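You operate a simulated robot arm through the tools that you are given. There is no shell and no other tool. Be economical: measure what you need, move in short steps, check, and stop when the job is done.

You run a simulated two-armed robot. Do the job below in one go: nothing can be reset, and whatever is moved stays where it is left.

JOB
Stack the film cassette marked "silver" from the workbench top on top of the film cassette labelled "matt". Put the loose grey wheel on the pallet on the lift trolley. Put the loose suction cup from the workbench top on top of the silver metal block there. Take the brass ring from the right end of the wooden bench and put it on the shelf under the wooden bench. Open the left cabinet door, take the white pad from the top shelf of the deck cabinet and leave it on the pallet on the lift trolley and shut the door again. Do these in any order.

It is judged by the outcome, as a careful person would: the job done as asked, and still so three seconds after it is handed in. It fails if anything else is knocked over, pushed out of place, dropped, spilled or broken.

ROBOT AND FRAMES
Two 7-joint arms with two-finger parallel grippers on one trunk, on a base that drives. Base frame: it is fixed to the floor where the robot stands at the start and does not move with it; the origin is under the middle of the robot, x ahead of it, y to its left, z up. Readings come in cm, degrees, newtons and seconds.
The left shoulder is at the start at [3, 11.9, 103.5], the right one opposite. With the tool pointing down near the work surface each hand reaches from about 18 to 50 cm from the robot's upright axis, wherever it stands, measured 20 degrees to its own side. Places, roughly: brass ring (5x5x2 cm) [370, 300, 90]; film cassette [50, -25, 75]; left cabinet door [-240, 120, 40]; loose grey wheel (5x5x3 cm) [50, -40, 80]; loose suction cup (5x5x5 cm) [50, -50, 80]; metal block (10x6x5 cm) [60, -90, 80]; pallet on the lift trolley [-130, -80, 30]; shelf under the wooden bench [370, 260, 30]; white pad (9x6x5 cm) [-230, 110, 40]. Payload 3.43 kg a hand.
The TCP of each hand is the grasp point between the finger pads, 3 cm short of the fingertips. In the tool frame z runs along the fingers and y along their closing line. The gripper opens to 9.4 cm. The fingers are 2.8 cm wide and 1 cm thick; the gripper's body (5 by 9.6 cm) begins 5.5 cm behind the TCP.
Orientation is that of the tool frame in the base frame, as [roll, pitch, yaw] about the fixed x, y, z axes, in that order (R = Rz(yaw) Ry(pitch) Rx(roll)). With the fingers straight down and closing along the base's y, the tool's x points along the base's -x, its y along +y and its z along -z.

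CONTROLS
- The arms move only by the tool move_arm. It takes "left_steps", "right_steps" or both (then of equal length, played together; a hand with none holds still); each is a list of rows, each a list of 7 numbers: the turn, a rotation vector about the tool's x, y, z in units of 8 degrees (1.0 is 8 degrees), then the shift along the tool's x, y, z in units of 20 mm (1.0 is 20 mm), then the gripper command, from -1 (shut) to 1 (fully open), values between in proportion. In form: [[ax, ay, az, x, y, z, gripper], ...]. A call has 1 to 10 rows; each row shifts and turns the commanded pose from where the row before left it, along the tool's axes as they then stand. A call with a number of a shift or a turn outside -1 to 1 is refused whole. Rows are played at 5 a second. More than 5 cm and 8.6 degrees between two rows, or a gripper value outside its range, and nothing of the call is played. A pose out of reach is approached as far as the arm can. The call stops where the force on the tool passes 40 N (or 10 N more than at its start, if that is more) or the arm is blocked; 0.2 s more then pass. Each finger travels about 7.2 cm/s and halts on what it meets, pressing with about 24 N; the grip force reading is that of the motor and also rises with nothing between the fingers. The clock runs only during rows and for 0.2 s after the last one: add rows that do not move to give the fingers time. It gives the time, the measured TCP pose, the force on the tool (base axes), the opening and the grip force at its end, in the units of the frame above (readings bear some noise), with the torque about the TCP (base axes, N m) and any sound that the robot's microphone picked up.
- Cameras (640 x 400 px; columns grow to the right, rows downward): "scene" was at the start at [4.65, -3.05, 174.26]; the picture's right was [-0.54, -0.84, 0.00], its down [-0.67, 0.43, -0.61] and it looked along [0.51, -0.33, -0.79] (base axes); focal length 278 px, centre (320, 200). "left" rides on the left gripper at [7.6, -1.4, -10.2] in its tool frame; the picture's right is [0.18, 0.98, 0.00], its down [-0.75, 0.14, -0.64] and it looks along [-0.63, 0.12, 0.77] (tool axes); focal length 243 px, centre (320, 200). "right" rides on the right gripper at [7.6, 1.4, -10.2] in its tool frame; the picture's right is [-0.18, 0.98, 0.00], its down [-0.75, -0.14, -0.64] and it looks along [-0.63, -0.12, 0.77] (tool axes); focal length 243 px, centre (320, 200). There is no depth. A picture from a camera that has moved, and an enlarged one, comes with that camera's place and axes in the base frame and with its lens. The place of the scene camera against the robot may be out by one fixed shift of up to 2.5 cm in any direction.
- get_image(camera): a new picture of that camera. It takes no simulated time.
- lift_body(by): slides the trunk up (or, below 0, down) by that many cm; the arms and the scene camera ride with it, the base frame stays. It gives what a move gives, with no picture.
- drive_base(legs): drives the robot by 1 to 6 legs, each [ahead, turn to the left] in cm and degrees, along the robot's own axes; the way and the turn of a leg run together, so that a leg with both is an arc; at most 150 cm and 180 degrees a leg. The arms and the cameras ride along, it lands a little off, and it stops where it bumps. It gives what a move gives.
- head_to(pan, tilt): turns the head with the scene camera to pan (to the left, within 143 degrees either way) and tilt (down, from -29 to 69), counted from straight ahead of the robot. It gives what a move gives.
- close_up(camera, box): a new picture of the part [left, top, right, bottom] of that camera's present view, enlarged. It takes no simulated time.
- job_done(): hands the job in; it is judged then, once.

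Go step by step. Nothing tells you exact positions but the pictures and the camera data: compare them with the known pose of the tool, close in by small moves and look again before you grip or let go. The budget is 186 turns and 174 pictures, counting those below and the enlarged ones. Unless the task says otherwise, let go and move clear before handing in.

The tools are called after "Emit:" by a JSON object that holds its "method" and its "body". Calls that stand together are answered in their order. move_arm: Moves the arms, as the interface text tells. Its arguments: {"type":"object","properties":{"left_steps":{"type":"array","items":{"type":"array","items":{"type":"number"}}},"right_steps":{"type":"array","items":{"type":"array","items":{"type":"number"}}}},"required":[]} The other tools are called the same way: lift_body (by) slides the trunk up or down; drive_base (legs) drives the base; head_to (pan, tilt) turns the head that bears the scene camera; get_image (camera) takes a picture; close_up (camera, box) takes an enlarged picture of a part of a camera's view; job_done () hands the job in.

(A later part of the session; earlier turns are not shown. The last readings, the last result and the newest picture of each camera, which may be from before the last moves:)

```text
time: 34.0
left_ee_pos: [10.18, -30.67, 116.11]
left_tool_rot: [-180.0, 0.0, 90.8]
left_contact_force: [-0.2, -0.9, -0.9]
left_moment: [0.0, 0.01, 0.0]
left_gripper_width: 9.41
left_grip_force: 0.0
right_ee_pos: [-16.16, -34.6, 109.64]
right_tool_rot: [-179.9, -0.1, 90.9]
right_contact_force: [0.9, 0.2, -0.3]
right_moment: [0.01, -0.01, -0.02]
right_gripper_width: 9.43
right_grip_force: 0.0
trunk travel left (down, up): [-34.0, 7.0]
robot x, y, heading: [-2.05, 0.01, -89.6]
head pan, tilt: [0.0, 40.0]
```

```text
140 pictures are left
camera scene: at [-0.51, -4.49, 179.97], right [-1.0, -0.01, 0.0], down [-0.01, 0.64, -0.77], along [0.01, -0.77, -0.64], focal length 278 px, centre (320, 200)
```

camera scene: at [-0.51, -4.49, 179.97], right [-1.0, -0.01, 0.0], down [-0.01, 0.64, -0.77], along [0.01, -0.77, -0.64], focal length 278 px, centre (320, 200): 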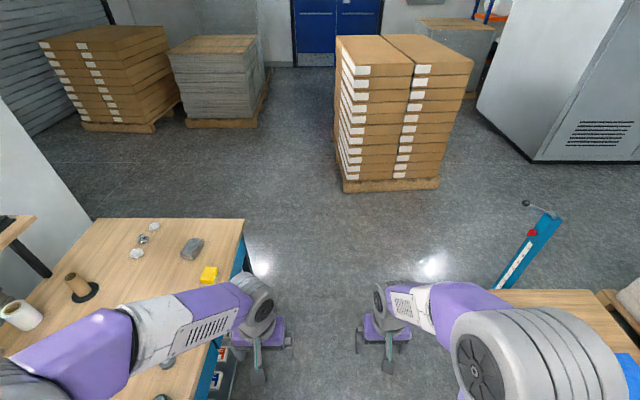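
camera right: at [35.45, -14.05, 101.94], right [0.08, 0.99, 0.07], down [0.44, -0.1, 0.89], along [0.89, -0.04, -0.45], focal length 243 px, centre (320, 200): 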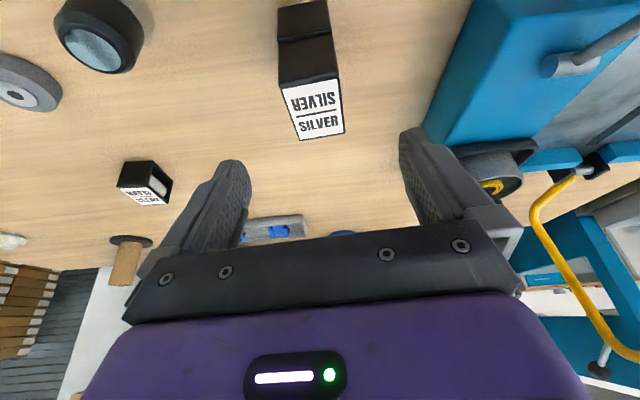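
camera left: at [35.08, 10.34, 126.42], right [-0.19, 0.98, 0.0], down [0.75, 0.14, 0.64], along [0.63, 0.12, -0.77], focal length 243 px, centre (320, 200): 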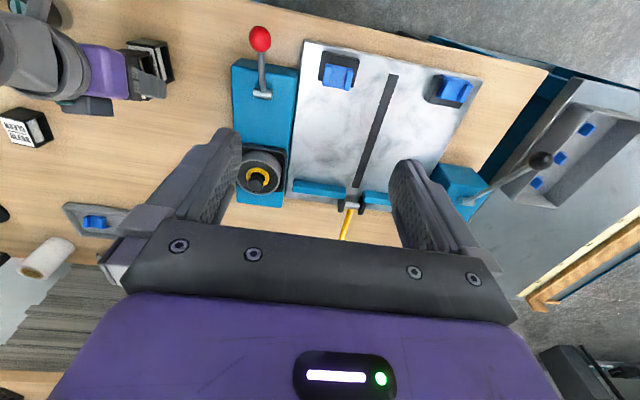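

Path along the bench is clear and the trolley with its pallet is off to the right. Drive along and turn back to face the bench.

Emit:
{"method": "drive_base", "body": {"legs": [[66, 0], [0, 89.6], [10, 0]]}}

Emit:
{"method": "head_to", "body": {"pan": 0, "tilt": 62}}

Emit:
{"method": "get_image", "body": {"camera": "scene"}}

Emit:
{"method": "get_image", "body": {"camera": "right"}}

Emit:
{"method": "get_image", "body": {"camera": "left"}}

```text
time: 42.1
left_ee_pos: [39.98, -56.06, 116.03]
left_tool_rot: [-180.0, -0.1, 178.2]
left_contact_force: [0.3, 0.3, 0.2]
left_moment: [-0.01, -0.01, -0.05]
left_gripper_width: 9.41
left_grip_force: 0.1
right_ee_pos: [42.84, -82.62, 109.63]
right_tool_rot: [-179.8, -0.1, 178.2]
right_contact_force: [0.2, 0.2, 0.2]
right_moment: [-0.02, -0.03, 0.01]
right_gripper_width: 9.44
right_grip_force: 0.0
trunk travel left (down, up): [-34.0, 7.0]
robot x, y, heading: [8.95, -66.82, -2.0]
head pan, tilt: [0.0, 40.0]
```

```text
time: 43.0
left_ee_pos: [40.01, -56.09, 116.11]
left_tool_rot: [-179.9, 0.0, 178.3]
left_contact_force: [-0.5, 1.2, -0.4]
left_moment: [-0.01, 0.02, -0.02]
left_gripper_width: 9.41
left_grip_force: 0.1
right_ee_pos: [42.85, -82.73, 109.74]
right_tool_rot: [-180.0, -0.1, 178.3]
right_contact_force: [-0.1, -0.5, 0.0]
right_moment: [0.01, 0.03, -0.01]
right_gripper_width: 9.4
right_grip_force: 0.1
trunk travel left (down, up): [-34.0, 7.0]
robot x, y, heading: [8.75, -66.67, -1.8]
head pan, tilt: [0.0, 62.0]
```

```text
139 pictures are left
camera scene: at [13.7, -66.03, 177.09], right [-0.03, -1.0, 0.0], down [-0.88, 0.03, -0.47], along [0.47, -0.02, -0.88], focal length 278 px, centre (320, 200)
```

scene: 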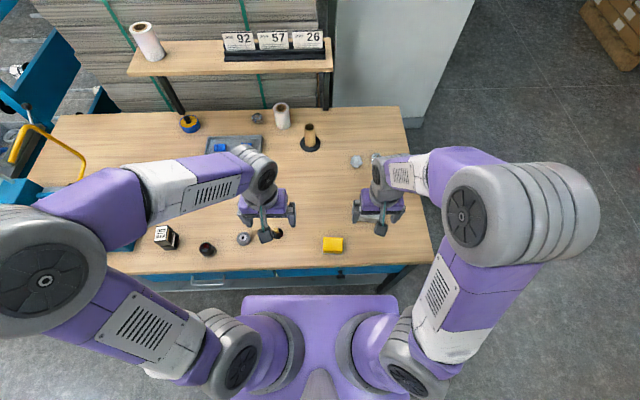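

```text
138 pictures are left
camera right: at [35.46, -80.88, 119.86], right [0.21, 0.98, 0.0], down [0.75, -0.16, 0.64], along [0.63, -0.14, -0.77], focal length 243 px, centre (320, 200)
```

right: 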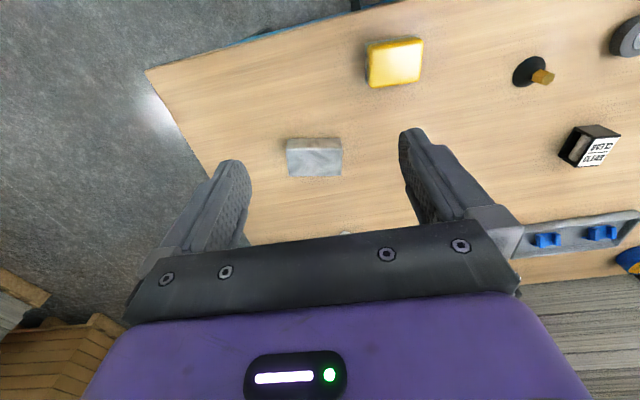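

```text
137 pictures are left
camera left: at [32.34, -57.32, 126.44], right [-0.15, 0.99, 0.0], down [0.76, 0.12, 0.64], along [0.63, 0.1, -0.77], focal length 243 px, centre (320, 200)
```

left: 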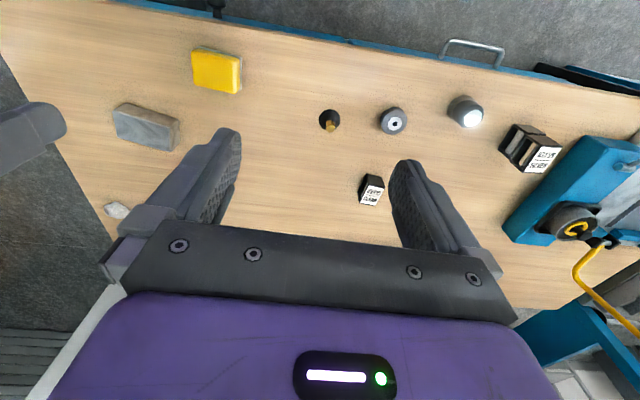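

Cup is around [49.3, -53.3], wheel around [47.2, -41.5], block around [56, -86]. First the left hand takes the wheel and holds it, leaving the right hand for the cup.

Emit:
{"method": "move_arm", "body": {"left_steps": [[0, 0, 0, -0.34, 0.74, 0.5, 1], [0, 0, 0, -0.34, 0.74, 0.5, 1], [0, 0, 0, -0.34, 0.74, 0.5, 1], [0, 0, 0, -0.34, 0.74, 1, 1], [0, 0, 0, -0.34, 0.74, 1, 1], [0, 0, 0, -0.34, 0.74, 1, 1], [0, 0, 0, -0.34, 0.74, 1, 1], [0, 0, 0, -0.34, 0.74, 1, 1], [0, 0, 0, -0.34, 0.74, 1, 1], [0, 0, 0, -0.34, 0.74, 1, 1]]}}

Emit:
{"method": "get_image", "body": {"camera": "left"}}

Emit:
{"method": "close_up", "body": {"camera": "right", "box": [260, 20, 420, 200]}}

```text
time: 45.2
left_ee_pos: [47.26, -41.52, 98.99]
left_tool_rot: [-180.0, -0.1, 178.2]
left_contact_force: [0.0, -0.9, -0.3]
left_moment: [0.0, 0.0, 0.01]
left_gripper_width: 9.44
left_grip_force: 0.1
right_ee_pos: [43.07, -82.62, 109.54]
right_tool_rot: [-179.9, 0.0, 178.3]
right_contact_force: [0.2, 0.0, 0.2]
right_moment: [0.02, 0.0, 0.0]
right_gripper_width: 9.38
right_grip_force: 0.2
trunk travel left (down, up): [-34.0, 7.0]
robot x, y, heading: [8.74, -66.96, -1.9]
head pan, tilt: [0.0, 62.0]
```

```text
136 pictures are left
camera left: at [39.69, -42.68, 109.44], right [-0.16, 0.99, 0.0], down [0.76, 0.12, 0.64], along [0.63, 0.1, -0.77], focal length 243 px, centre (320, 200)
```

left: 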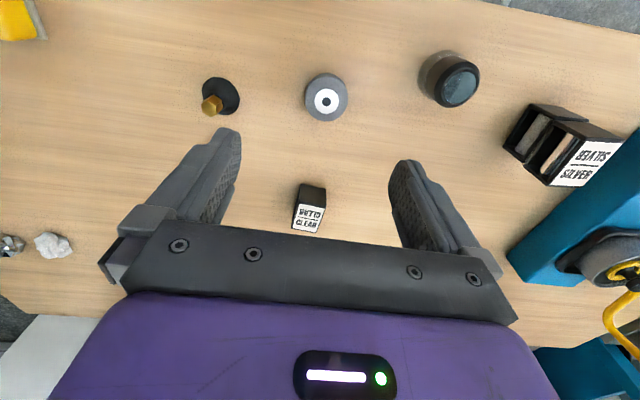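

```text
2.22 times, centred on (340, 110) of right
camera zoom: at [35.55, -80.84, 119.85], right [0.21, 0.98, 0.0], down [0.75, -0.16, 0.64], along [0.63, -0.14, -0.77], focal length 539 px, centre (276, 400)
```

zoom: 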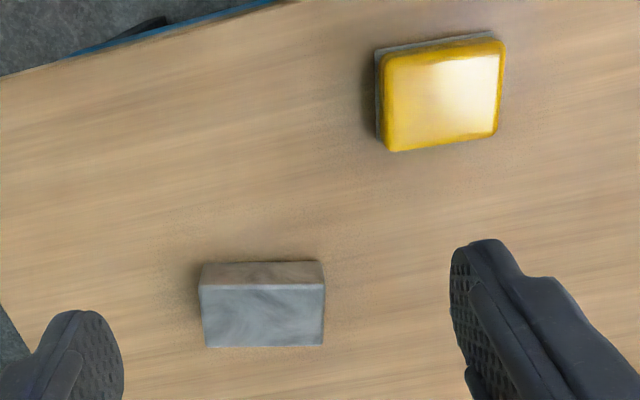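

Wheel is at about [47.8, -40.6]. I descend over it, centred.

Emit:
{"method": "move_arm", "body": {"left_steps": [[0, 0, 0, -0.15, 0.25, 0.9, 1], [0, 0, 0, -0.1, 0.2, 0.9, 1], [0, 0, 0, 0, 0, 0.9, 1], [0, 0, 0, 0, 0, 0.9, 1], [0, 0, 0, 0, 0, 0.9, 1], [0, 0, 0, 0, 0, 0.9, 1]]}}

Emit:
{"method": "get_image", "body": {"camera": "left"}}

```text
time: 46.6
left_ee_pos: [48.01, -40.76, 88.13]
left_tool_rot: [-180.0, 0.1, 178.3]
left_contact_force: [0.0, -0.3, -0.5]
left_moment: [0.0, -0.02, 0.01]
left_gripper_width: 9.4
left_grip_force: 0.0
right_ee_pos: [42.89, -82.61, 109.7]
right_tool_rot: [-179.9, -0.1, 178.3]
right_contact_force: [-0.5, 0.0, -0.6]
right_moment: [0.01, 0.04, -0.04]
right_gripper_width: 9.41
right_grip_force: 0.0
trunk travel left (down, up): [-34.0, 7.0]
robot x, y, heading: [9.13, -67.29, -2.0]
head pan, tilt: [0.0, 62.0]
```

```text
134 pictures are left
camera left: at [40.28, -41.92, 98.53], right [-0.15, 0.99, 0.0], down [0.76, 0.12, 0.64], along [0.63, 0.1, -0.77], focal length 243 px, centre (320, 200)
```

left: 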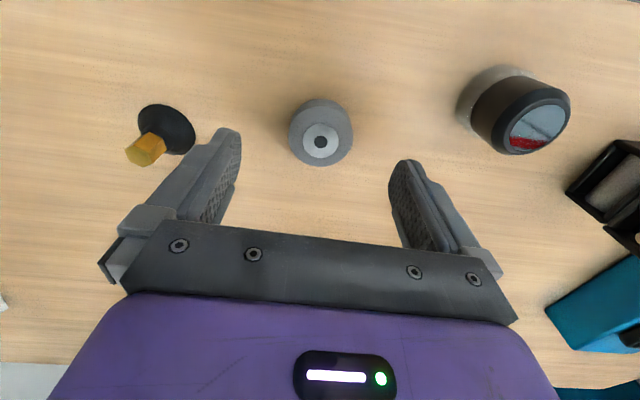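

Emit:
{"method": "move_arm", "body": {"left_steps": [[0, 0, 0, 0.15, 0, 0.8, 1], [0, 0, 0, 0, 0, 0.8, 1], [0, 0, 0, 0, 0, 0.6, 1], [0, 0, 0, 0, 0, 0, 0], [0, 0, 0, 0, 0, 0, -1], [0, 0, 0, 0, 0, 0, -1], [0, 0, 0, 0, 0, 0, -1]]}}

Emit:
{"method": "get_image", "body": {"camera": "left"}}

```text
time: 48.2
left_ee_pos: [47.47, -40.62, 83.78]
left_tool_rot: [180.0, 0.0, 178.3]
left_contact_force: [0.5, 0.8, 0.0]
left_moment: [0.03, -0.01, -0.01]
left_gripper_width: 4.67
left_grip_force: 23.7
right_ee_pos: [42.9, -82.61, 109.72]
right_tool_rot: [-179.9, -0.1, 178.3]
right_contact_force: [-0.1, 0.5, 0.2]
right_moment: [0.0, 0.01, 0.0]
right_gripper_width: 9.4
right_grip_force: 0.1
trunk travel left (down, up): [-34.0, 7.0]
robot x, y, heading: [9.2, -66.95, -1.8]
head pan, tilt: [0.0, 62.0]
```

```text
133 pictures are left
camera left: at [39.85, -41.87, 94.1], right [-0.15, 0.99, 0.0], down [0.76, 0.12, 0.64], along [0.63, 0.1, -0.77], focal length 243 px, centre (320, 200)
```

left: 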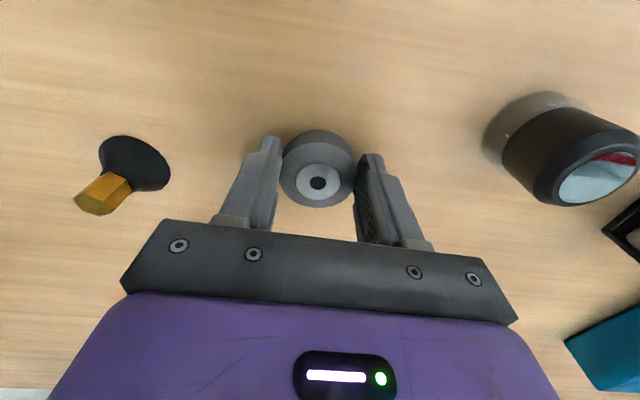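

Wheel is gripped. Lift it and carry the left hand clear to the left; the right hand starts toward the cup.

Emit:
{"method": "move_arm", "body": {"left_steps": [[0, 0, 0, 0, 0, -1, -1], [0, 0, 0, 0, 0, -1, -1], [0, 0, 0, 0, 0, -1, -1], [0, 0, 0, 0, 0, -1, -1], [0, 0, 0, 0, 0, -1, -1], [0, 0, 0, 0, 0, -1, -1], [0, 0, 0, 0.5, 0.6, -1, -1], [0, 0, 0, 0.6, 0.6, -1, -1], [0, 0, 0, 0.6, 0.6, -1, -1], [0, 0, 0, 0.6, 0.6, -1, -1]], "right_steps": [[0, 0, 0, 0, 0.9, 0, 1], [0, 0, 0, 0, 0.9, 0, 1], [0, 0, 0, 0, 0.9, 0, 1], [0, 0, 0, 0, 0.9, 0, 1], [0, 0, 0, 0, 0.9, 0, 1], [0, 0, 0, 0, 0.9, 0, 1], [0, 0, 0, 0, 0.9, 0, 1], [0, 0, 0, 0, 0.9, 0, 1], [0, 0, 0, -0.4, 0.9, 0.3, 1], [0, 0, 0, -0.4, 0.9, 0.3, 1]]}}

Emit:
{"method": "move_arm", "body": {"left_steps": [[0, 0, 0, 0.8, 0.4, 0, -1], [0, 0, 0, 0.8, 0.4, 0, -1], [0, 0, 0, 0.5, 0.4, 0, -1], [0, 0, 0, 0, 0, 0, -1], [0, 0, 0, 0, 0, 0, -1], [0, 0, 0, 0, 0, 0, -1], [0, 0, 0, 0, 0, 0, -1]], "right_steps": [[0, 0, 0, -0.4, 0.86, 0, 1], [0, 0, 0, -0.4, 0.86, 0, 1], [0, 0, 0, -0.4, 0.86, 0, 1], [0, 0, 0, -0.4, 0.86, 0, 1], [0, 0, 0, -0.4, 0.86, 0.3, 1], [0, 0, 0, -0.4, 0.86, 0.5, 1], [0, 0, 0, -0.1, 0.86, 1, 1]]}}

Emit:
{"method": "get_image", "body": {"camera": "right"}}

Emit:
{"method": "get_image", "body": {"camera": "scene"}}

```text
time: 50.4
left_ee_pos: [42.81, -35.65, 103.98]
left_tool_rot: [-179.9, -0.1, 178.3]
left_contact_force: [-0.3, 0.2, -0.7]
left_moment: [-0.01, 0.03, 0.02]
left_gripper_width: 4.64
left_grip_force: 24.2
right_ee_pos: [44.9, -64.74, 108.35]
right_tool_rot: [-179.9, -0.1, 178.2]
right_contact_force: [0.4, 0.1, 0.5]
right_moment: [-0.01, 0.01, 0.01]
right_gripper_width: 9.4
right_grip_force: 0.1
trunk travel left (down, up): [-34.0, 7.0]
robot x, y, heading: [8.72, -66.91, -2.0]
head pan, tilt: [0.0, 62.0]
```

```text
time: 52.0
left_ee_pos: [39.0, -33.08, 103.86]
left_tool_rot: [-180.0, 0.0, 178.3]
left_contact_force: [0.3, 0.2, -0.7]
left_moment: [-0.05, -0.01, 0.01]
left_gripper_width: 4.67
left_grip_force: 24.0
right_ee_pos: [50.66, -52.74, 104.81]
right_tool_rot: [-179.9, -0.2, 178.3]
right_contact_force: [-0.5, 0.4, -0.1]
right_moment: [-0.01, 0.0, 0.02]
right_gripper_width: 9.4
right_grip_force: 0.1
trunk travel left (down, up): [-34.0, 7.0]
robot x, y, heading: [8.97, -66.81, -1.8]
head pan, tilt: [0.0, 62.0]
```

```text
132 pictures are left
camera right: at [43.14, -50.94, 114.98], right [0.21, 0.98, 0.0], down [0.75, -0.16, 0.64], along [0.63, -0.14, -0.77], focal length 243 px, centre (320, 200)
```

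right: 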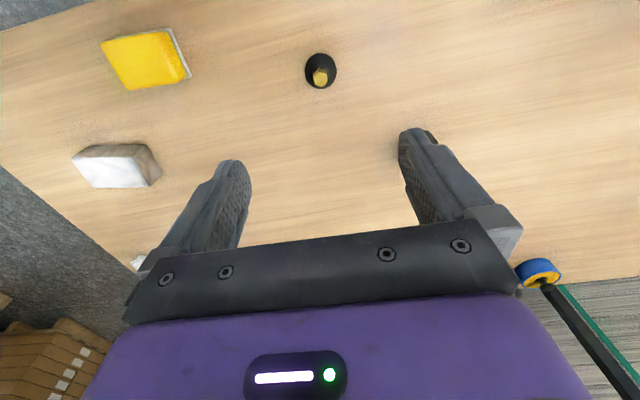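

```text
131 pictures are left
camera scene: at [13.81, -65.95, 177.08], right [-0.03, -1.0, 0.0], down [-0.88, 0.03, -0.47], along [0.47, -0.02, -0.88], focal length 278 px, centre (320, 200)
```

scene: 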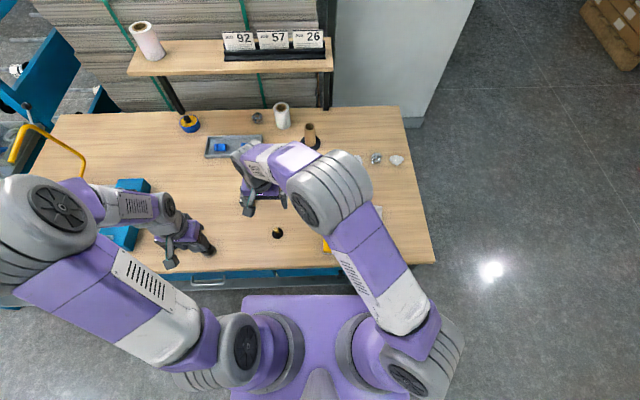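

The cup's stem top is at about [50.1, -52.5]. I descend over it.

Emit:
{"method": "move_arm", "body": {"right_steps": [[0, 0, 0, 0.1, 0.05, 0.9, 1], [0, 0, 0, 0.1, 0.05, 0.9, 1], [0, 0, 0, 0.05, 0, 0.9, 1], [0, 0, 0, 0, 0, 0.9, 1], [0, 0, 0, 0, 0, 0.9, 1], [0, 0, 0, 0, 0, 0.9, 1], [0, 0, 0, 0, 0, 0.9, 1], [0, 0, 0, 0, 0, 0.9, 0.4]]}}

Emit:
{"method": "get_image", "body": {"camera": "right"}}

```text
time: 53.8
left_ee_pos: [38.72, -33.03, 104.0]
left_tool_rot: [180.0, 0.0, 178.4]
left_contact_force: [-0.1, 0.8, 0.3]
left_moment: [0.01, 0.03, -0.01]
left_gripper_width: 4.63
left_grip_force: 23.8
right_ee_pos: [49.91, -52.64, 90.49]
right_tool_rot: [180.0, -0.1, 178.3]
right_contact_force: [0.0, -0.3, 0.1]
right_moment: [0.0, 0.02, 0.05]
right_gripper_width: 6.57
right_grip_force: 0.0
trunk travel left (down, up): [-34.0, 7.0]
robot x, y, heading: [9.13, -67.12, -1.8]
head pan, tilt: [0.0, 62.0]
```

```text
130 pictures are left
camera right: at [42.53, -50.85, 100.58], right [0.21, 0.98, 0.0], down [0.75, -0.16, 0.64], along [0.63, -0.14, -0.77], focal length 243 px, centre (320, 200)
```

right: 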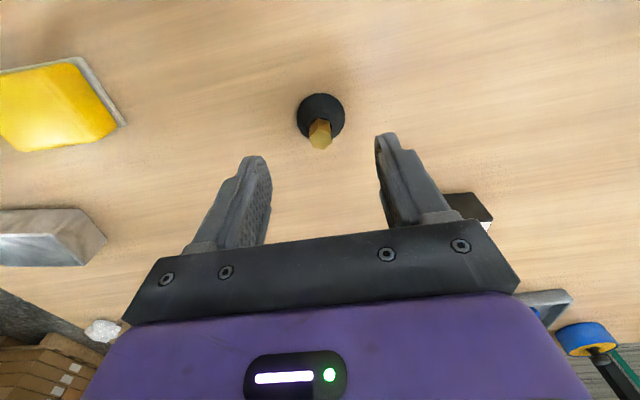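

Stem is centred, top at z ≈ 85.3. Lower to grip only the brass stem and close.

Emit:
{"method": "move_arm", "body": {"right_steps": [[0, 0, 0, 0, 0.05, 0.85, 0.4], [0, 0, 0, 0, 0.04, 0.85, 0.4], [0, 0, 0, 0, 0, 0.8, 0.4], [0, 0, 0, 0, 0, 0, -0.5], [0, 0, 0, 0, 0, 0, -1], [0, 0, 0, 0, 0, 0, -1], [0, 0, 0, 0, 0, 0, -1]]}}

Emit:
{"method": "get_image", "body": {"camera": "right"}}

```text
time: 55.4
left_ee_pos: [38.85, -33.17, 103.94]
left_tool_rot: [180.0, -0.1, 178.3]
left_contact_force: [-0.2, 0.8, -0.1]
left_moment: [-0.01, -0.05, 0.01]
left_gripper_width: 4.64
left_grip_force: 24.2
right_ee_pos: [49.79, -52.34, 85.35]
right_tool_rot: [-180.0, -0.1, 178.3]
right_contact_force: [0.2, 0.8, -0.9]
right_moment: [-0.04, -0.02, 0.03]
right_gripper_width: 1.66
right_grip_force: 24.3
trunk travel left (down, up): [-34.0, 7.0]
robot x, y, heading: [8.85, -67.22, -1.7]
head pan, tilt: [0.0, 62.0]
```

```text
129 pictures are left
camera right: at [42.41, -50.54, 95.55], right [0.21, 0.98, 0.0], down [0.75, -0.16, 0.64], along [0.63, -0.14, -0.77], focal length 243 px, centre (320, 200)
```

right: 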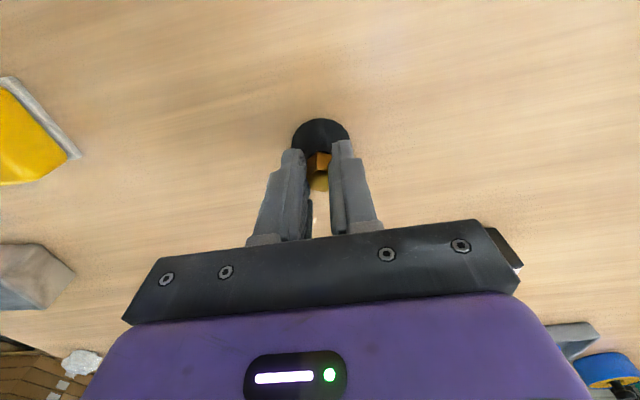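

Cup stem gripped. Lift and carry it over to the metal block.

Emit:
{"method": "move_arm", "body": {"right_steps": [[0, 0, 0, 0, 0, -1, -1], [0, 0, 0, 0, 0, -1, -1], [0, 0, 0, 0, 0, -1, -1], [0, 0, 0, 0, 0, -1, -1], [0, 0, 0, 0, 0, -1, -1], [0, 0, 0, 0, 0, -1, -1], [0, 0, 0, -0.2, -1, 0, -1], [0, 0, 0, -0.2, -1, 0, -1], [0, 0, 0, -0.2, -1, 0, -1], [0, 0, 0, -0.2, -1, 0, -1]]}}

Emit:
{"method": "move_arm", "body": {"right_steps": [[0, 0, 0, -0.2, -1, 0, -1], [0, 0, 0, -0.2, -1, 0, -1], [0, 0, 0, -0.2, -1, 0, -1], [0, 0, 0, -0.2, -1, 0, -1], [0, 0, 0, -0.2, -1, 0, -1], [0, 0, 0, -0.2, -1, 0, -1], [0, 0, 0, -0.2, -1, 0, -1], [0, 0, 0, -0.2, -1, 0, -1], [0, 0, 0, -0.2, -1, 0, -1], [0, 0, 0, -0.2, -1, 0, -1]]}}

Emit:
{"method": "get_image", "body": {"camera": "right"}}

```text
time: 57.6
left_ee_pos: [38.9, -33.26, 103.92]
left_tool_rot: [-179.9, 0.0, 178.2]
left_contact_force: [-0.7, 0.0, -0.3]
left_moment: [0.07, 0.0, 0.03]
left_gripper_width: 4.65
left_grip_force: 23.9
right_ee_pos: [51.3, -60.69, 97.35]
right_tool_rot: [-180.0, -0.1, 178.3]
right_contact_force: [-1.1, 0.5, 0.3]
right_moment: [0.03, 0.04, -0.01]
right_gripper_width: 1.7
right_grip_force: 23.9
trunk travel left (down, up): [-34.0, 7.0]
robot x, y, heading: [9.22, -66.71, -1.9]
head pan, tilt: [0.0, 62.0]
```

```text
time: 59.8
left_ee_pos: [38.75, -33.21, 104.11]
left_tool_rot: [179.9, 0.0, 178.3]
left_contact_force: [-0.2, -0.4, -1.1]
left_moment: [0.0, -0.02, 0.01]
left_gripper_width: 4.68
left_grip_force: 24.0
right_ee_pos: [54.78, -80.56, 97.53]
right_tool_rot: [179.9, -0.1, 178.4]
right_contact_force: [-0.1, -0.3, -0.6]
right_moment: [0.03, -0.01, 0.02]
right_gripper_width: 1.64
right_grip_force: 24.3
trunk travel left (down, up): [-34.0, 7.0]
robot x, y, heading: [9.14, -66.91, -1.7]
head pan, tilt: [0.0, 62.0]
```

```text
128 pictures are left
camera right: at [47.24, -78.87, 107.69], right [0.21, 0.98, 0.0], down [0.75, -0.16, 0.64], along [0.63, -0.14, -0.77], focal length 243 px, centre (320, 200)
```

right: 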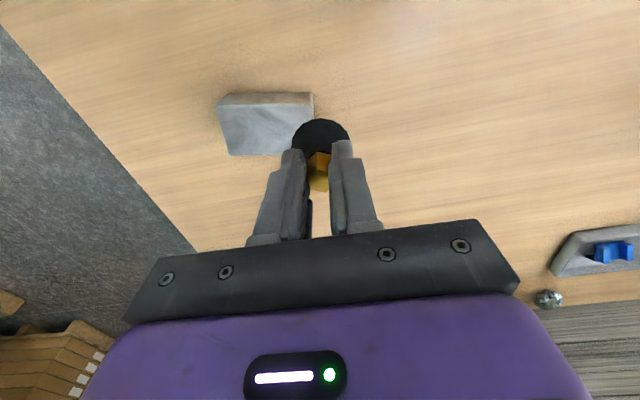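

Block centre is about [56.1, -86.1]. Move over it and lower toward it.

Emit:
{"method": "move_arm", "body": {"right_steps": [[0, 0, 0, -0.25, -0.92, 0, -1], [0, 0, 0, -0.25, -0.92, 0, -1], [0, 0, 0, -0.25, -0.92, 0.6, -1], [0, 0, 0, 0, 0, 0.9, -1], [0, 0, 0, 0, 0, 0.9, -1], [0, 0, 0, 0, 0, 0, -1]]}}

Emit:
{"method": "get_image", "body": {"camera": "right"}}

Emit:
{"method": "get_image", "body": {"camera": "left"}}

```text
time: 61.2
left_ee_pos: [38.85, -33.1, 103.99]
left_tool_rot: [180.0, 0.1, 178.3]
left_contact_force: [0.5, 0.3, -0.6]
left_moment: [-0.02, -0.01, 0.02]
left_gripper_width: 4.66
left_grip_force: 24.0
right_ee_pos: [55.88, -86.07, 92.74]
right_tool_rot: [180.0, 0.0, 178.3]
right_contact_force: [-0.1, 1.2, -0.1]
right_moment: [-0.05, 0.02, 0.01]
right_gripper_width: 1.64
right_grip_force: 23.8
trunk travel left (down, up): [-34.0, 7.0]
robot x, y, heading: [8.68, -67.07, -1.8]
head pan, tilt: [0.0, 62.0]
```

```text
127 pictures are left
camera right: at [48.58, -84.26, 102.88], right [0.21, 0.98, 0.0], down [0.75, -0.16, 0.64], along [0.63, -0.14, -0.77], focal length 243 px, centre (320, 200)
```

right: 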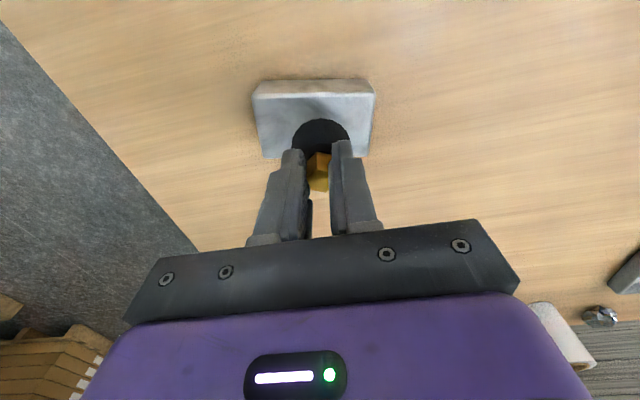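

```text
126 pictures are left
camera left: at [31.23, -34.32, 114.34], right [-0.15, 0.99, 0.0], down [0.76, 0.12, 0.64], along [0.63, 0.1, -0.77], focal length 243 px, centre (320, 200)
```

left: 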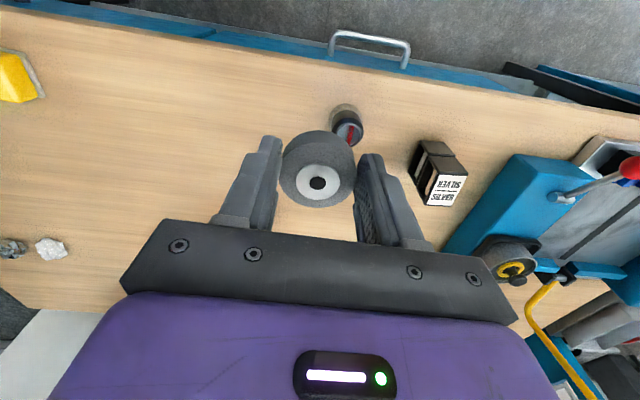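

Centred over the block. Lower gently to contact.

Emit:
{"method": "move_arm", "body": {"right_steps": [[0, 0, 0, 0, -0.1, 0.9, -1], [0, 0, 0, 0, 0, 0.15, -1], [0, 0, 0, 0, 0, 0.1, -1], [0, 0, 0, 0, 0, 0, -1]]}}

Emit:
{"method": "close_up", "body": {"camera": "right", "box": [220, 60, 420, 200]}}

```text
time: 62.2
left_ee_pos: [38.88, -33.08, 103.99]
left_tool_rot: [-179.9, 0.0, 178.2]
left_contact_force: [0.3, 0.1, -0.5]
left_moment: [0.02, 0.01, -0.03]
left_gripper_width: 4.66
left_grip_force: 23.9
right_ee_pos: [55.97, -86.33, 90.34]
right_tool_rot: [180.0, -0.1, 178.3]
right_contact_force: [0.0, -0.4, -0.5]
right_moment: [-0.02, 0.01, 0.0]
right_gripper_width: 1.66
right_grip_force: 24.2
trunk travel left (down, up): [-34.0, 7.0]
robot x, y, heading: [8.77, -66.68, -1.8]
head pan, tilt: [0.0, 62.0]
```

```text
2.86 times, centred on (320, 130) of right
camera zoom: at [48.63, -84.57, 100.47], right [0.21, 0.98, 0.0], down [0.75, -0.16, 0.64], along [0.63, -0.14, -0.77], focal length 693 px, centre (320, 400)
```

zoom: 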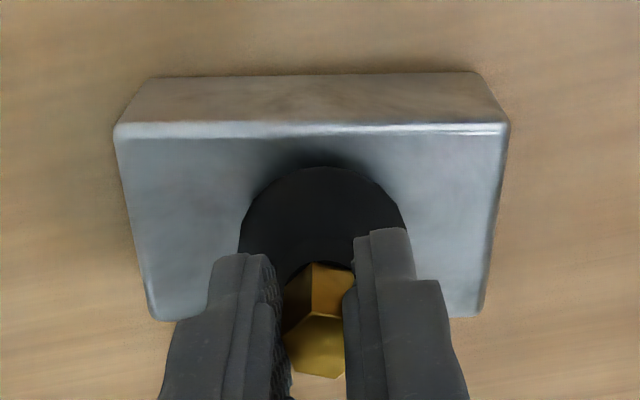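

Emit:
{"method": "move_arm", "body": {"right_steps": [[0, 0, 0, 0, 0, 0.1, -1], [0, 0, 0, 0, 0, 0, -1]]}}

```text
time: 62.8
left_ee_pos: [38.78, -33.27, 103.97]
left_tool_rot: [180.0, 0.1, 178.3]
left_contact_force: [0.5, 0.0, -1.1]
left_moment: [-0.03, -0.03, 0.03]
left_gripper_width: 4.67
left_grip_force: 23.9
right_ee_pos: [56.01, -86.33, 90.16]
right_tool_rot: [-179.9, -0.1, 178.3]
right_contact_force: [0.5, 0.0, 0.6]
right_moment: [0.01, 0.0, -0.02]
right_gripper_width: 1.67
right_grip_force: 24.3
trunk travel left (down, up): [-34.0, 7.0]
robot x, y, heading: [9.17, -67.19, -2.0]
head pan, tilt: [0.0, 62.0]
```

Emit:
{"method": "move_arm", "body": {"right_steps": [[0, 0, 0, 0, 0, 0.1, -1], [0, 0, 0, 0, 0, 0, -1]]}}

```text
time: 63.4
left_ee_pos: [38.84, -33.17, 103.98]
left_tool_rot: [180.0, 0.0, 178.3]
left_contact_force: [-0.9, 1.1, -0.1]
left_moment: [0.02, -0.01, 0.02]
left_gripper_width: 4.68
left_grip_force: 23.7
right_ee_pos: [56.12, -86.36, 89.86]
right_tool_rot: [-179.9, -0.2, 178.3]
right_contact_force: [-0.3, 0.8, -0.2]
right_moment: [-0.02, 0.02, 0.04]
right_gripper_width: 1.68
right_grip_force: 23.7
trunk travel left (down, up): [-34.0, 7.0]
robot x, y, heading: [8.97, -67.09, -2.0]
head pan, tilt: [0.0, 62.0]
```

Emit:
{"method": "move_arm", "body": {"right_steps": [[0, 0, 0, 0, 0, 0.1, -1], [0, 0, 0, 0, 0, 0.1, -1], [0, 0, 0, 0, 0, 0, -1]]}}

Emit:
{"method": "close_up", "body": {"camera": "right", "box": [220, 60, 420, 200]}}

```text
time: 64.2
left_ee_pos: [38.8, -33.08, 104.0]
left_tool_rot: [180.0, -0.1, 178.3]
left_contact_force: [0.2, -0.2, -0.5]
left_moment: [0.01, 0.01, -0.01]
left_gripper_width: 4.65
left_grip_force: 23.9
right_ee_pos: [55.94, -86.4, 89.56]
right_tool_rot: [-179.9, 0.0, 178.4]
right_contact_force: [0.1, -0.7, 5.5]
right_moment: [0.02, -0.06, 0.0]
right_gripper_width: 1.68
right_grip_force: 24.0
trunk travel left (down, up): [-34.0, 7.0]
robot x, y, heading: [9.22, -66.86, -1.7]
head pan, tilt: [0.0, 62.0]
```

```text
2.86 times, centred on (320, 130) of right
camera zoom: at [48.59, -84.55, 99.72], right [0.21, 0.98, 0.0], down [0.75, -0.16, 0.64], along [0.63, -0.14, -0.77], focal length 693 px, centre (320, 400)
```

zoom: 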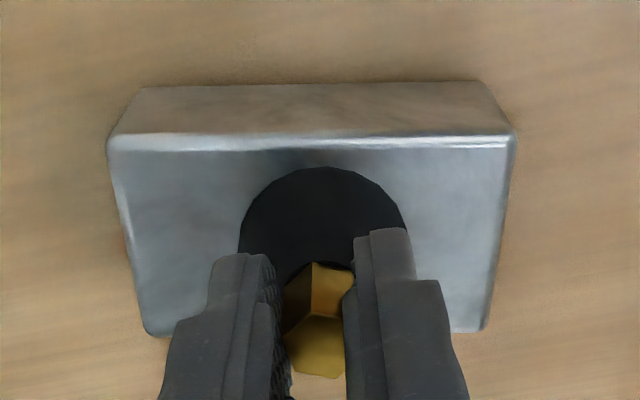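

Light contact; cup rests centred on the block. Release and raise.

Emit:
{"method": "move_arm", "body": {"right_steps": [[0, 0, 0, 0, 0, 0, 0], [0, 0, 0, 0, 0, 0, 0.2], [0, 0, 0, 0, 0, 0, 0.2], [0, 0, 0, 0, 0, -0.8, 0.2], [0, 0, 0, 0, 0, -1, 0.2], [0, 0, 0, 0, 0, -1, 1], [0, 0, 0, 0, 0, -1, 1], [0, 0, 0, 0, 0, -1, 1], [0, 0, 0, 0.5, 0, -1, 1], [0, 0, 0, 0.5, 0, -1, 1]]}}

Emit:
{"method": "get_image", "body": {"camera": "right"}}

```text
time: 66.4
left_ee_pos: [38.75, -33.09, 103.95]
left_tool_rot: [-180.0, 0.0, 178.3]
left_contact_force: [-0.3, -0.6, -0.8]
left_moment: [0.0, -0.01, -0.04]
left_gripper_width: 4.64
left_grip_force: 24.2
right_ee_pos: [53.92, -86.39, 103.16]
right_tool_rot: [-179.9, 0.0, 178.3]
right_contact_force: [0.2, 0.2, 0.4]
right_moment: [-0.02, -0.05, -0.01]
right_gripper_width: 9.41
right_grip_force: 0.0
trunk travel left (down, up): [-34.0, 7.0]
robot x, y, heading: [9.14, -66.99, -1.9]
head pan, tilt: [0.0, 62.0]
```

```text
123 pictures are left
camera right: at [46.5, -84.54, 113.52], right [0.21, 0.98, 0.0], down [0.75, -0.16, 0.64], along [0.63, -0.14, -0.77], focal length 243 px, centre (320, 200)
```

right: 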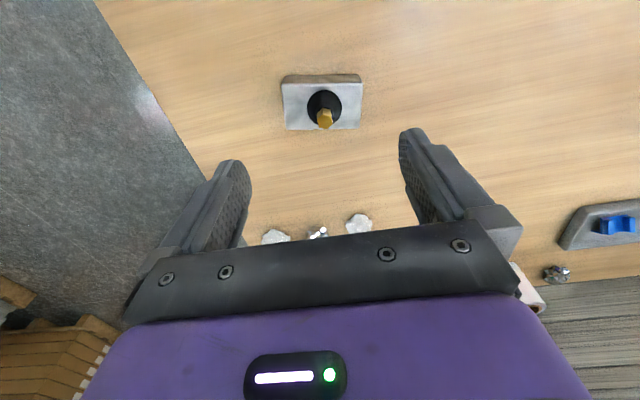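

Cup is on the block. Now back off and turn around toward the trolley with the wheel in the left hand.

Emit:
{"method": "drive_base", "body": {"legs": [[-14, 0], [0, -178], [40, 0]]}}

Emit:
{"method": "head_to", "body": {"pan": 0, "tilt": 40}}

Emit:
{"method": "get_image", "body": {"camera": "scene"}}

```text
time: 77.1
left_ee_pos: [-74.62, -99.36, 103.96]
left_tool_rot: [179.9, 0.0, -1.5]
left_contact_force: [0.1, -0.4, -0.1]
left_moment: [0.0, 0.0, 0.01]
left_gripper_width: 4.65
left_grip_force: 23.9
right_ee_pos: [-90.14, -46.33, 103.31]
right_tool_rot: [-180.0, -0.1, -1.2]
right_contact_force: [0.5, -0.2, 1.2]
right_moment: [0.03, -0.01, 0.01]
right_gripper_width: 9.39
right_grip_force: 0.1
trunk travel left (down, up): [-34.0, 7.0]
robot x, y, heading: [-45.35, -65.37, 178.6]
head pan, tilt: [0.0, 62.0]
```

```text
time: 78.0
left_ee_pos: [-74.75, -99.34, 103.95]
left_tool_rot: [-180.0, 0.0, -1.4]
left_contact_force: [-0.1, -0.3, -0.9]
left_moment: [-0.02, 0.0, -0.02]
left_gripper_width: 4.67
left_grip_force: 24.7
right_ee_pos: [-90.05, -46.31, 103.32]
right_tool_rot: [-179.9, -0.1, -1.2]
right_contact_force: [0.0, -0.4, -0.5]
right_moment: [0.04, 0.01, -0.01]
right_gripper_width: 9.37
right_grip_force: 0.1
trunk travel left (down, up): [-34.0, 7.0]
robot x, y, heading: [-44.48, -65.35, 178.4]
head pan, tilt: [0.0, 40.0]
```

```text
122 pictures are left
camera scene: at [-49.15, -64.28, 179.98], right [0.03, 1.0, 0.0], down [0.64, -0.02, -0.77], along [-0.77, 0.02, -0.64], focal length 278 px, centre (320, 200)
```

scene: 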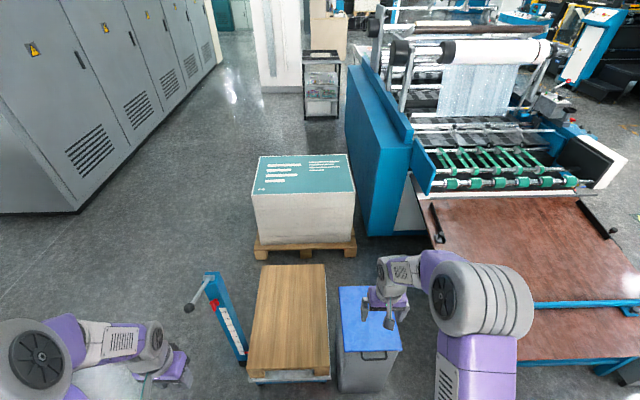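

I see the pallet (about x -100..-160, y -97..-60), with a lift column and handle at its left near corner and a bin on the right. I'll pull the hands inward, then shift the base a little right and closer.

Emit:
{"method": "move_arm", "body": {"left_steps": [[0, 0, 0, 0, -0.9, 0, -1], [0, 0, 0, 0, -0.9, 0, -1], [0, 0, 0, 0, -0.9, 0, -1], [0, 0, 0, 0, -0.9, 0, -1], [0, 0, 0, 0, -0.9, 0, -1], [0, 0, 0, 0, -0.9, 0, -1], [0, 0, 0, 0, -0.9, 0, -1]], "right_steps": [[0, 0, 0, 1, 0, -0.8, 1], [0, 0, 0, 1, 0, -0.8, 1], [0, 0, 0, 1, 0, -0.8, 1], [0, 0, 0, 1, 0, -0.8, 1], [0, 0, 0, 1, 0, -0.8, 1], [0, 0, 0, 1, 0, -0.8, 1], [0, 0, 0, 0.5, 0, -0.8, 1]]}}

Emit:
{"method": "drive_base", "body": {"legs": [[0, -30], [20, 0], [0, 31.5]]}}

Emit:
{"method": "head_to", "body": {"pan": 15, "tilt": 55}}

Emit:
{"method": "get_image", "body": {"camera": "scene"}}

Emit:
{"method": "get_image", "body": {"camera": "left"}}

```text
time: 79.6
left_ee_pos: [-74.46, -86.63, 103.98]
left_tool_rot: [-180.0, 0.0, -1.4]
left_contact_force: [0.6, 1.1, -0.6]
left_moment: [-0.01, -0.03, 0.0]
left_gripper_width: 4.64
left_grip_force: 24.2
right_ee_pos: [-77.08, -46.46, 114.46]
right_tool_rot: [-180.0, -0.1, -1.4]
right_contact_force: [-0.7, 0.8, -0.7]
right_moment: [0.0, -0.02, 0.0]
right_gripper_width: 9.38
right_grip_force: 0.1
trunk travel left (down, up): [-34.0, 7.0]
robot x, y, heading: [-45.13, -65.34, 178.1]
head pan, tilt: [0.0, 40.0]
```

```text
time: 84.2
left_ee_pos: [-91.19, -76.72, 104.06]
left_tool_rot: [179.9, 0.0, -0.3]
left_contact_force: [0.8, -0.5, -0.8]
left_moment: [-0.04, -0.03, -0.02]
left_gripper_width: 4.65
left_grip_force: 23.6
right_ee_pos: [-94.78, -36.51, 114.47]
right_tool_rot: [-179.9, -0.2, -0.4]
right_contact_force: [0.1, -0.5, 0.5]
right_moment: [-0.02, -0.01, 0.04]
right_gripper_width: 9.41
right_grip_force: 0.0
trunk travel left (down, up): [-34.0, 7.0]
robot x, y, heading: [-62.34, -55.0, 179.3]
head pan, tilt: [0.0, 40.0]
```

```text
time: 85.0
left_ee_pos: [-91.37, -76.78, 104.1]
left_tool_rot: [180.0, 0.0, -0.3]
left_contact_force: [1.0, -0.1, 0.3]
left_moment: [-0.01, -0.03, -0.01]
left_gripper_width: 4.63
left_grip_force: 23.4
right_ee_pos: [-94.71, -36.42, 114.54]
right_tool_rot: [-180.0, -0.1, -0.3]
right_contact_force: [-0.2, 0.1, 0.2]
right_moment: [0.06, 0.02, 0.01]
right_gripper_width: 9.39
right_grip_force: 0.0
trunk travel left (down, up): [-34.0, 7.0]
robot x, y, heading: [-62.26, -55.26, 179.5]
head pan, tilt: [15.0, 55.0]
```

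```text
121 pictures are left
camera scene: at [-64.95, -55.58, 177.92], right [-0.25, 0.97, 0.0], down [0.79, 0.2, -0.57], along [-0.56, -0.14, -0.82], focal length 278 px, centre (320, 200)
```

scene: 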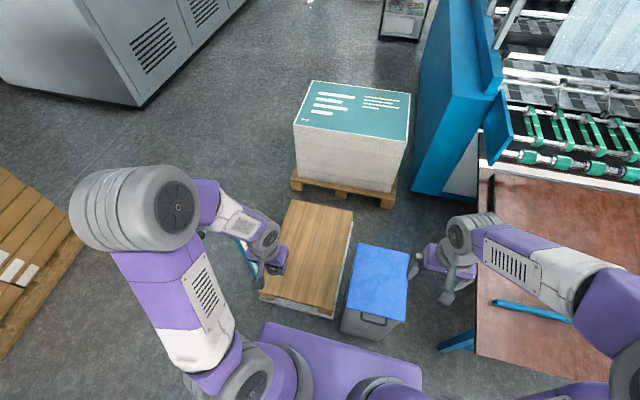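

```text
120 pictures are left
camera left: at [-83.66, -75.3, 114.38], right [0.18, -0.98, 0.0], down [-0.75, -0.14, 0.64], along [-0.63, -0.11, -0.77], focal length 243 px, centre (320, 200)
```

left: 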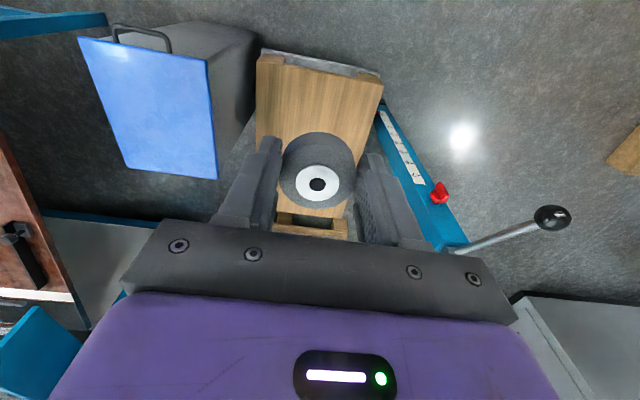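

The pallet top appears to be near z 21–22, so the trunk must come down a lot. I need to check the red table beside my right elbow first.

Emit:
{"method": "head_to", "body": {"pan": -40, "tilt": 50}}

Emit:
{"method": "get_image", "body": {"camera": "scene"}}

Emit:
{"method": "get_image", "body": {"camera": "right"}}

```text
time: 86.2
left_ee_pos: [-91.36, -76.7, 104.07]
left_tool_rot: [180.0, 0.0, -0.3]
left_contact_force: [-0.5, -0.1, -2.0]
left_moment: [0.01, 0.02, 0.02]
left_gripper_width: 4.63
left_grip_force: 24.1
right_ee_pos: [-94.87, -36.4, 114.58]
right_tool_rot: [179.9, 0.0, -0.2]
right_contact_force: [0.1, 0.4, 0.4]
right_moment: [-0.01, -0.04, 0.03]
right_gripper_width: 9.39
right_grip_force: 0.1
trunk travel left (down, up): [-34.0, 7.0]
robot x, y, heading: [-62.33, -54.53, 179.5]
head pan, tilt: [-40.0, 50.0]
```

```text
119 pictures are left
camera scene: at [-63.83, -48.8, 178.56], right [0.65, 0.76, 0.0], down [0.58, -0.5, -0.64], along [-0.49, 0.42, -0.77], focal length 278 px, centre (320, 200)
```

scene: 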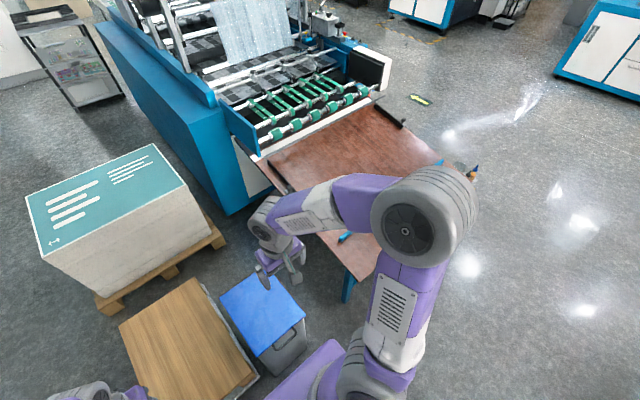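

```text
118 pictures are left
camera right: at [-87.05, -37.83, 124.7], right [-0.19, -0.98, 0.0], down [-0.75, 0.14, 0.64], along [-0.63, 0.12, -0.77], focal length 243 px, centre (320, 200)
```

right: 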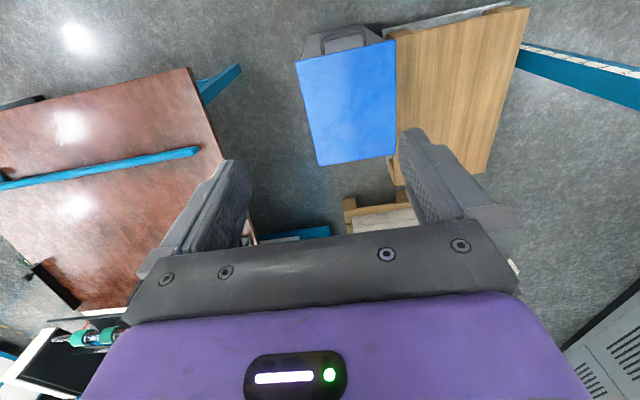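

The red table and bin are low (~30 and ~50 cm), so lowering is safe. Drive a little closer and lower the trunk.

Emit:
{"method": "drive_base", "body": {"legs": [[4, 0]]}}

Emit:
{"method": "lift_body", "body": {"by": -33}}

Emit:
{"method": "head_to", "body": {"pan": 15, "tilt": 50}}

Emit:
{"method": "get_image", "body": {"camera": "scene"}}

Emit:
{"method": "get_image", "body": {"camera": "left"}}

```text
time: 87.1
left_ee_pos: [-95.22, -76.63, 104.08]
left_tool_rot: [-180.0, 0.0, -0.3]
left_contact_force: [-1.2, 0.3, -0.7]
left_moment: [0.04, -0.03, 0.05]
left_gripper_width: 4.64
left_grip_force: 24.3
right_ee_pos: [-98.68, -36.44, 114.5]
right_tool_rot: [180.0, -0.1, -0.3]
right_contact_force: [0.2, 0.2, 0.0]
right_moment: [-0.02, -0.01, -0.03]
right_gripper_width: 9.41
right_grip_force: 0.0
trunk travel left (down, up): [-34.0, 7.0]
robot x, y, heading: [-65.75, -54.82, 179.4]
head pan, tilt: [-40.0, 50.0]
```

```text
time: 90.3
left_ee_pos: [-95.19, -76.53, 70.9]
left_tool_rot: [180.0, 0.1, -0.3]
left_contact_force: [-0.1, 0.4, -0.3]
left_moment: [0.01, -0.01, 0.0]
left_gripper_width: 4.66
left_grip_force: 24.6
right_ee_pos: [-98.75, -36.37, 81.5]
right_tool_rot: [180.0, -0.1, -0.3]
right_contact_force: [0.9, -0.3, 0.8]
right_moment: [0.0, 0.01, 0.02]
right_gripper_width: 9.4
right_grip_force: 0.0
trunk travel left (down, up): [-1.0, 40.0]
robot x, y, heading: [-66.02, -54.88, 179.5]
head pan, tilt: [-40.0, 50.0]
```

```text
time: 91.6
left_ee_pos: [-95.25, -76.52, 71.13]
left_tool_rot: [180.0, 0.0, -0.3]
left_contact_force: [-0.3, 0.0, -1.5]
left_moment: [0.01, 0.03, 0.04]
left_gripper_width: 4.66
left_grip_force: 24.0
right_ee_pos: [-98.68, -36.39, 81.54]
right_tool_rot: [-180.0, -0.2, -0.4]
right_contact_force: [-0.3, -0.6, 0.0]
right_moment: [-0.02, 0.0, 0.02]
right_gripper_width: 9.41
right_grip_force: 0.1
trunk travel left (down, up): [-1.0, 40.0]
robot x, y, heading: [-66.28, -54.48, 179.3]
head pan, tilt: [15.0, 50.0]
```

```text
117 pictures are left
camera scene: at [-69.35, -55.67, 145.56], right [-0.25, 0.97, 0.0], down [0.74, 0.19, -0.64], along [-0.62, -0.16, -0.77], focal length 278 px, centre (320, 200)
```

scene: 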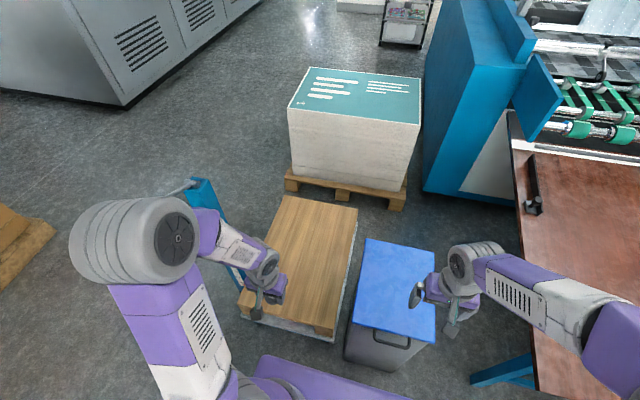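

```text
116 pictures are left
camera left: at [-87.58, -75.26, 81.38], right [0.18, -0.98, 0.0], down [-0.75, -0.14, 0.64], along [-0.63, -0.11, -0.77], focal length 243 px, centre (320, 200)
```

left: 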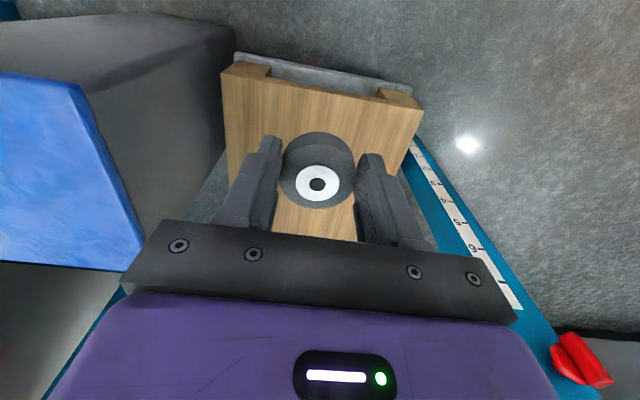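

By comparing the two left-hand views, the pallet top is at z ≈ 35, near edge x ≈ -99.5. Lower the wheel toward [-108, -76.5].

Emit:
{"method": "move_arm", "body": {"left_steps": [[0, 0, 0, -0.62, 0, 1, -1], [0, 0, 0, -0.62, 0, 1, -1], [0, 0, 0, -0.62, 0, 1, -1], [0, 0, 0, -0.62, 0, 1, -1], [0, 0, 0, -0.62, 0, 1, -1], [0, 0, 0, -0.62, 0, 1, -1], [0, 0, 0, -0.62, 0, 1, -1], [0, 0, 0, -0.62, 0, 1, -1], [0, 0, 0, -0.62, 0, 1, -1], [0, 0, 0, -0.62, 0, 1, -1]]}}

Emit:
{"method": "get_image", "body": {"camera": "left"}}

Emit:
{"method": "get_image", "body": {"camera": "scene"}}

```text
time: 93.8
left_ee_pos: [-107.6, -76.75, 51.07]
left_tool_rot: [-179.9, 0.0, -0.3]
left_contact_force: [0.7, 1.1, -0.2]
left_moment: [0.02, -0.02, 0.0]
left_gripper_width: 4.64
left_grip_force: 23.5
right_ee_pos: [-98.66, -36.39, 81.51]
right_tool_rot: [179.9, 0.0, -0.3]
right_contact_force: [0.1, -0.4, -0.3]
right_moment: [-0.04, 0.02, 0.0]
right_gripper_width: 9.4
right_grip_force: 0.0
trunk travel left (down, up): [-1.0, 40.0]
robot x, y, heading: [-66.41, -54.63, 179.5]
head pan, tilt: [15.0, 50.0]
```

```text
115 pictures are left
camera left: at [-99.96, -75.28, 61.36], right [0.18, -0.98, 0.0], down [-0.75, -0.14, 0.64], along [-0.63, -0.12, -0.77], focal length 243 px, centre (320, 200)
```

left: 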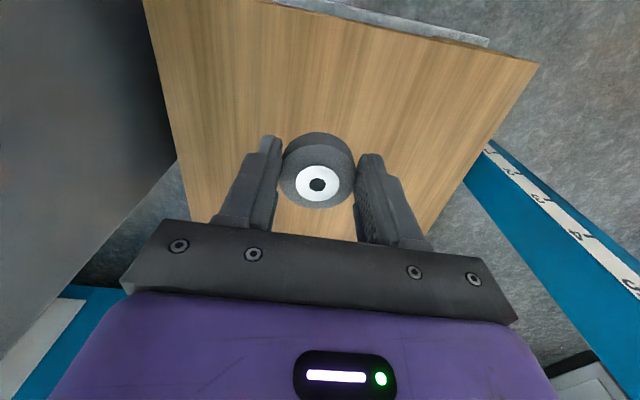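

```text
114 pictures are left
camera scene: at [-69.36, -55.68, 145.56], right [-0.25, 0.97, 0.0], down [0.74, 0.19, -0.64], along [-0.62, -0.16, -0.77], focal length 278 px, centre (320, 200)
```

scene: 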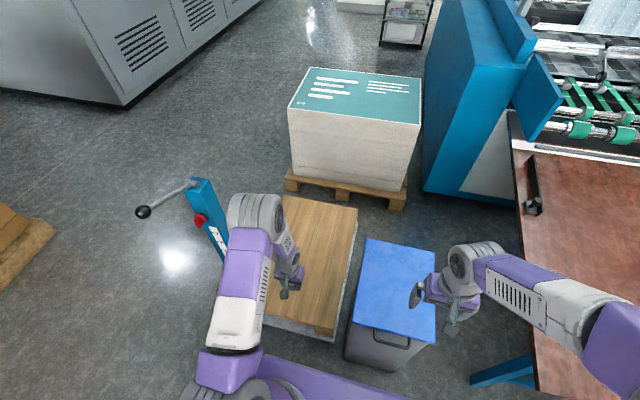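

Emit:
{"method": "move_arm", "body": {"left_steps": [[0, 0, 0, 0, 0, 1, -1], [0, 0, 0, 0, 0, 1, -1], [0, 0, 0, 0, 0, 1, -1], [0, 0, 0, 0, 0, 1, -1], [0, 0, 0, 0, 0, 0.7, -1], [0, 0, 0, 0, 0, 0, -1]]}}

Emit:
{"method": "get_image", "body": {"camera": "left"}}

```text
time: 95.2
left_ee_pos: [-107.73, -76.47, 41.58]
left_tool_rot: [180.0, -0.1, -0.3]
left_contact_force: [0.8, -0.4, -1.2]
left_moment: [-0.01, -0.02, 0.0]
left_gripper_width: 4.63
left_grip_force: 23.6
right_ee_pos: [-98.8, -36.42, 81.56]
right_tool_rot: [-180.0, -0.2, -0.3]
right_contact_force: [0.0, 0.0, -0.7]
right_moment: [-0.02, -0.01, -0.01]
right_gripper_width: 9.41
right_grip_force: 0.0
trunk travel left (down, up): [-1.0, 40.0]
robot x, y, heading: [-66.35, -55.08, 179.4]
head pan, tilt: [15.0, 50.0]
```

```text
113 pictures are left
camera left: at [-99.99, -75.12, 51.96], right [0.18, -0.98, 0.0], down [-0.75, -0.14, 0.64], along [-0.63, -0.11, -0.77], focal length 243 px, centre (320, 200)
```

left: 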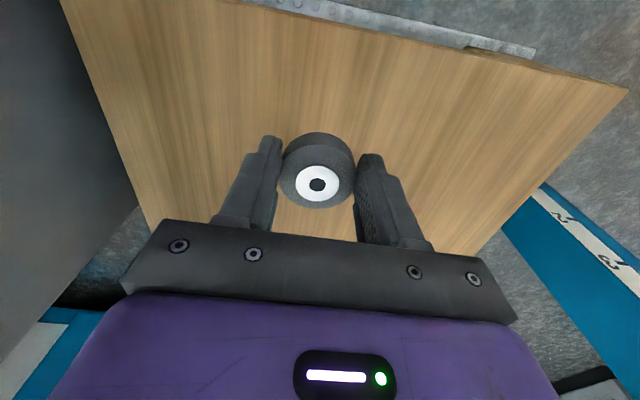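

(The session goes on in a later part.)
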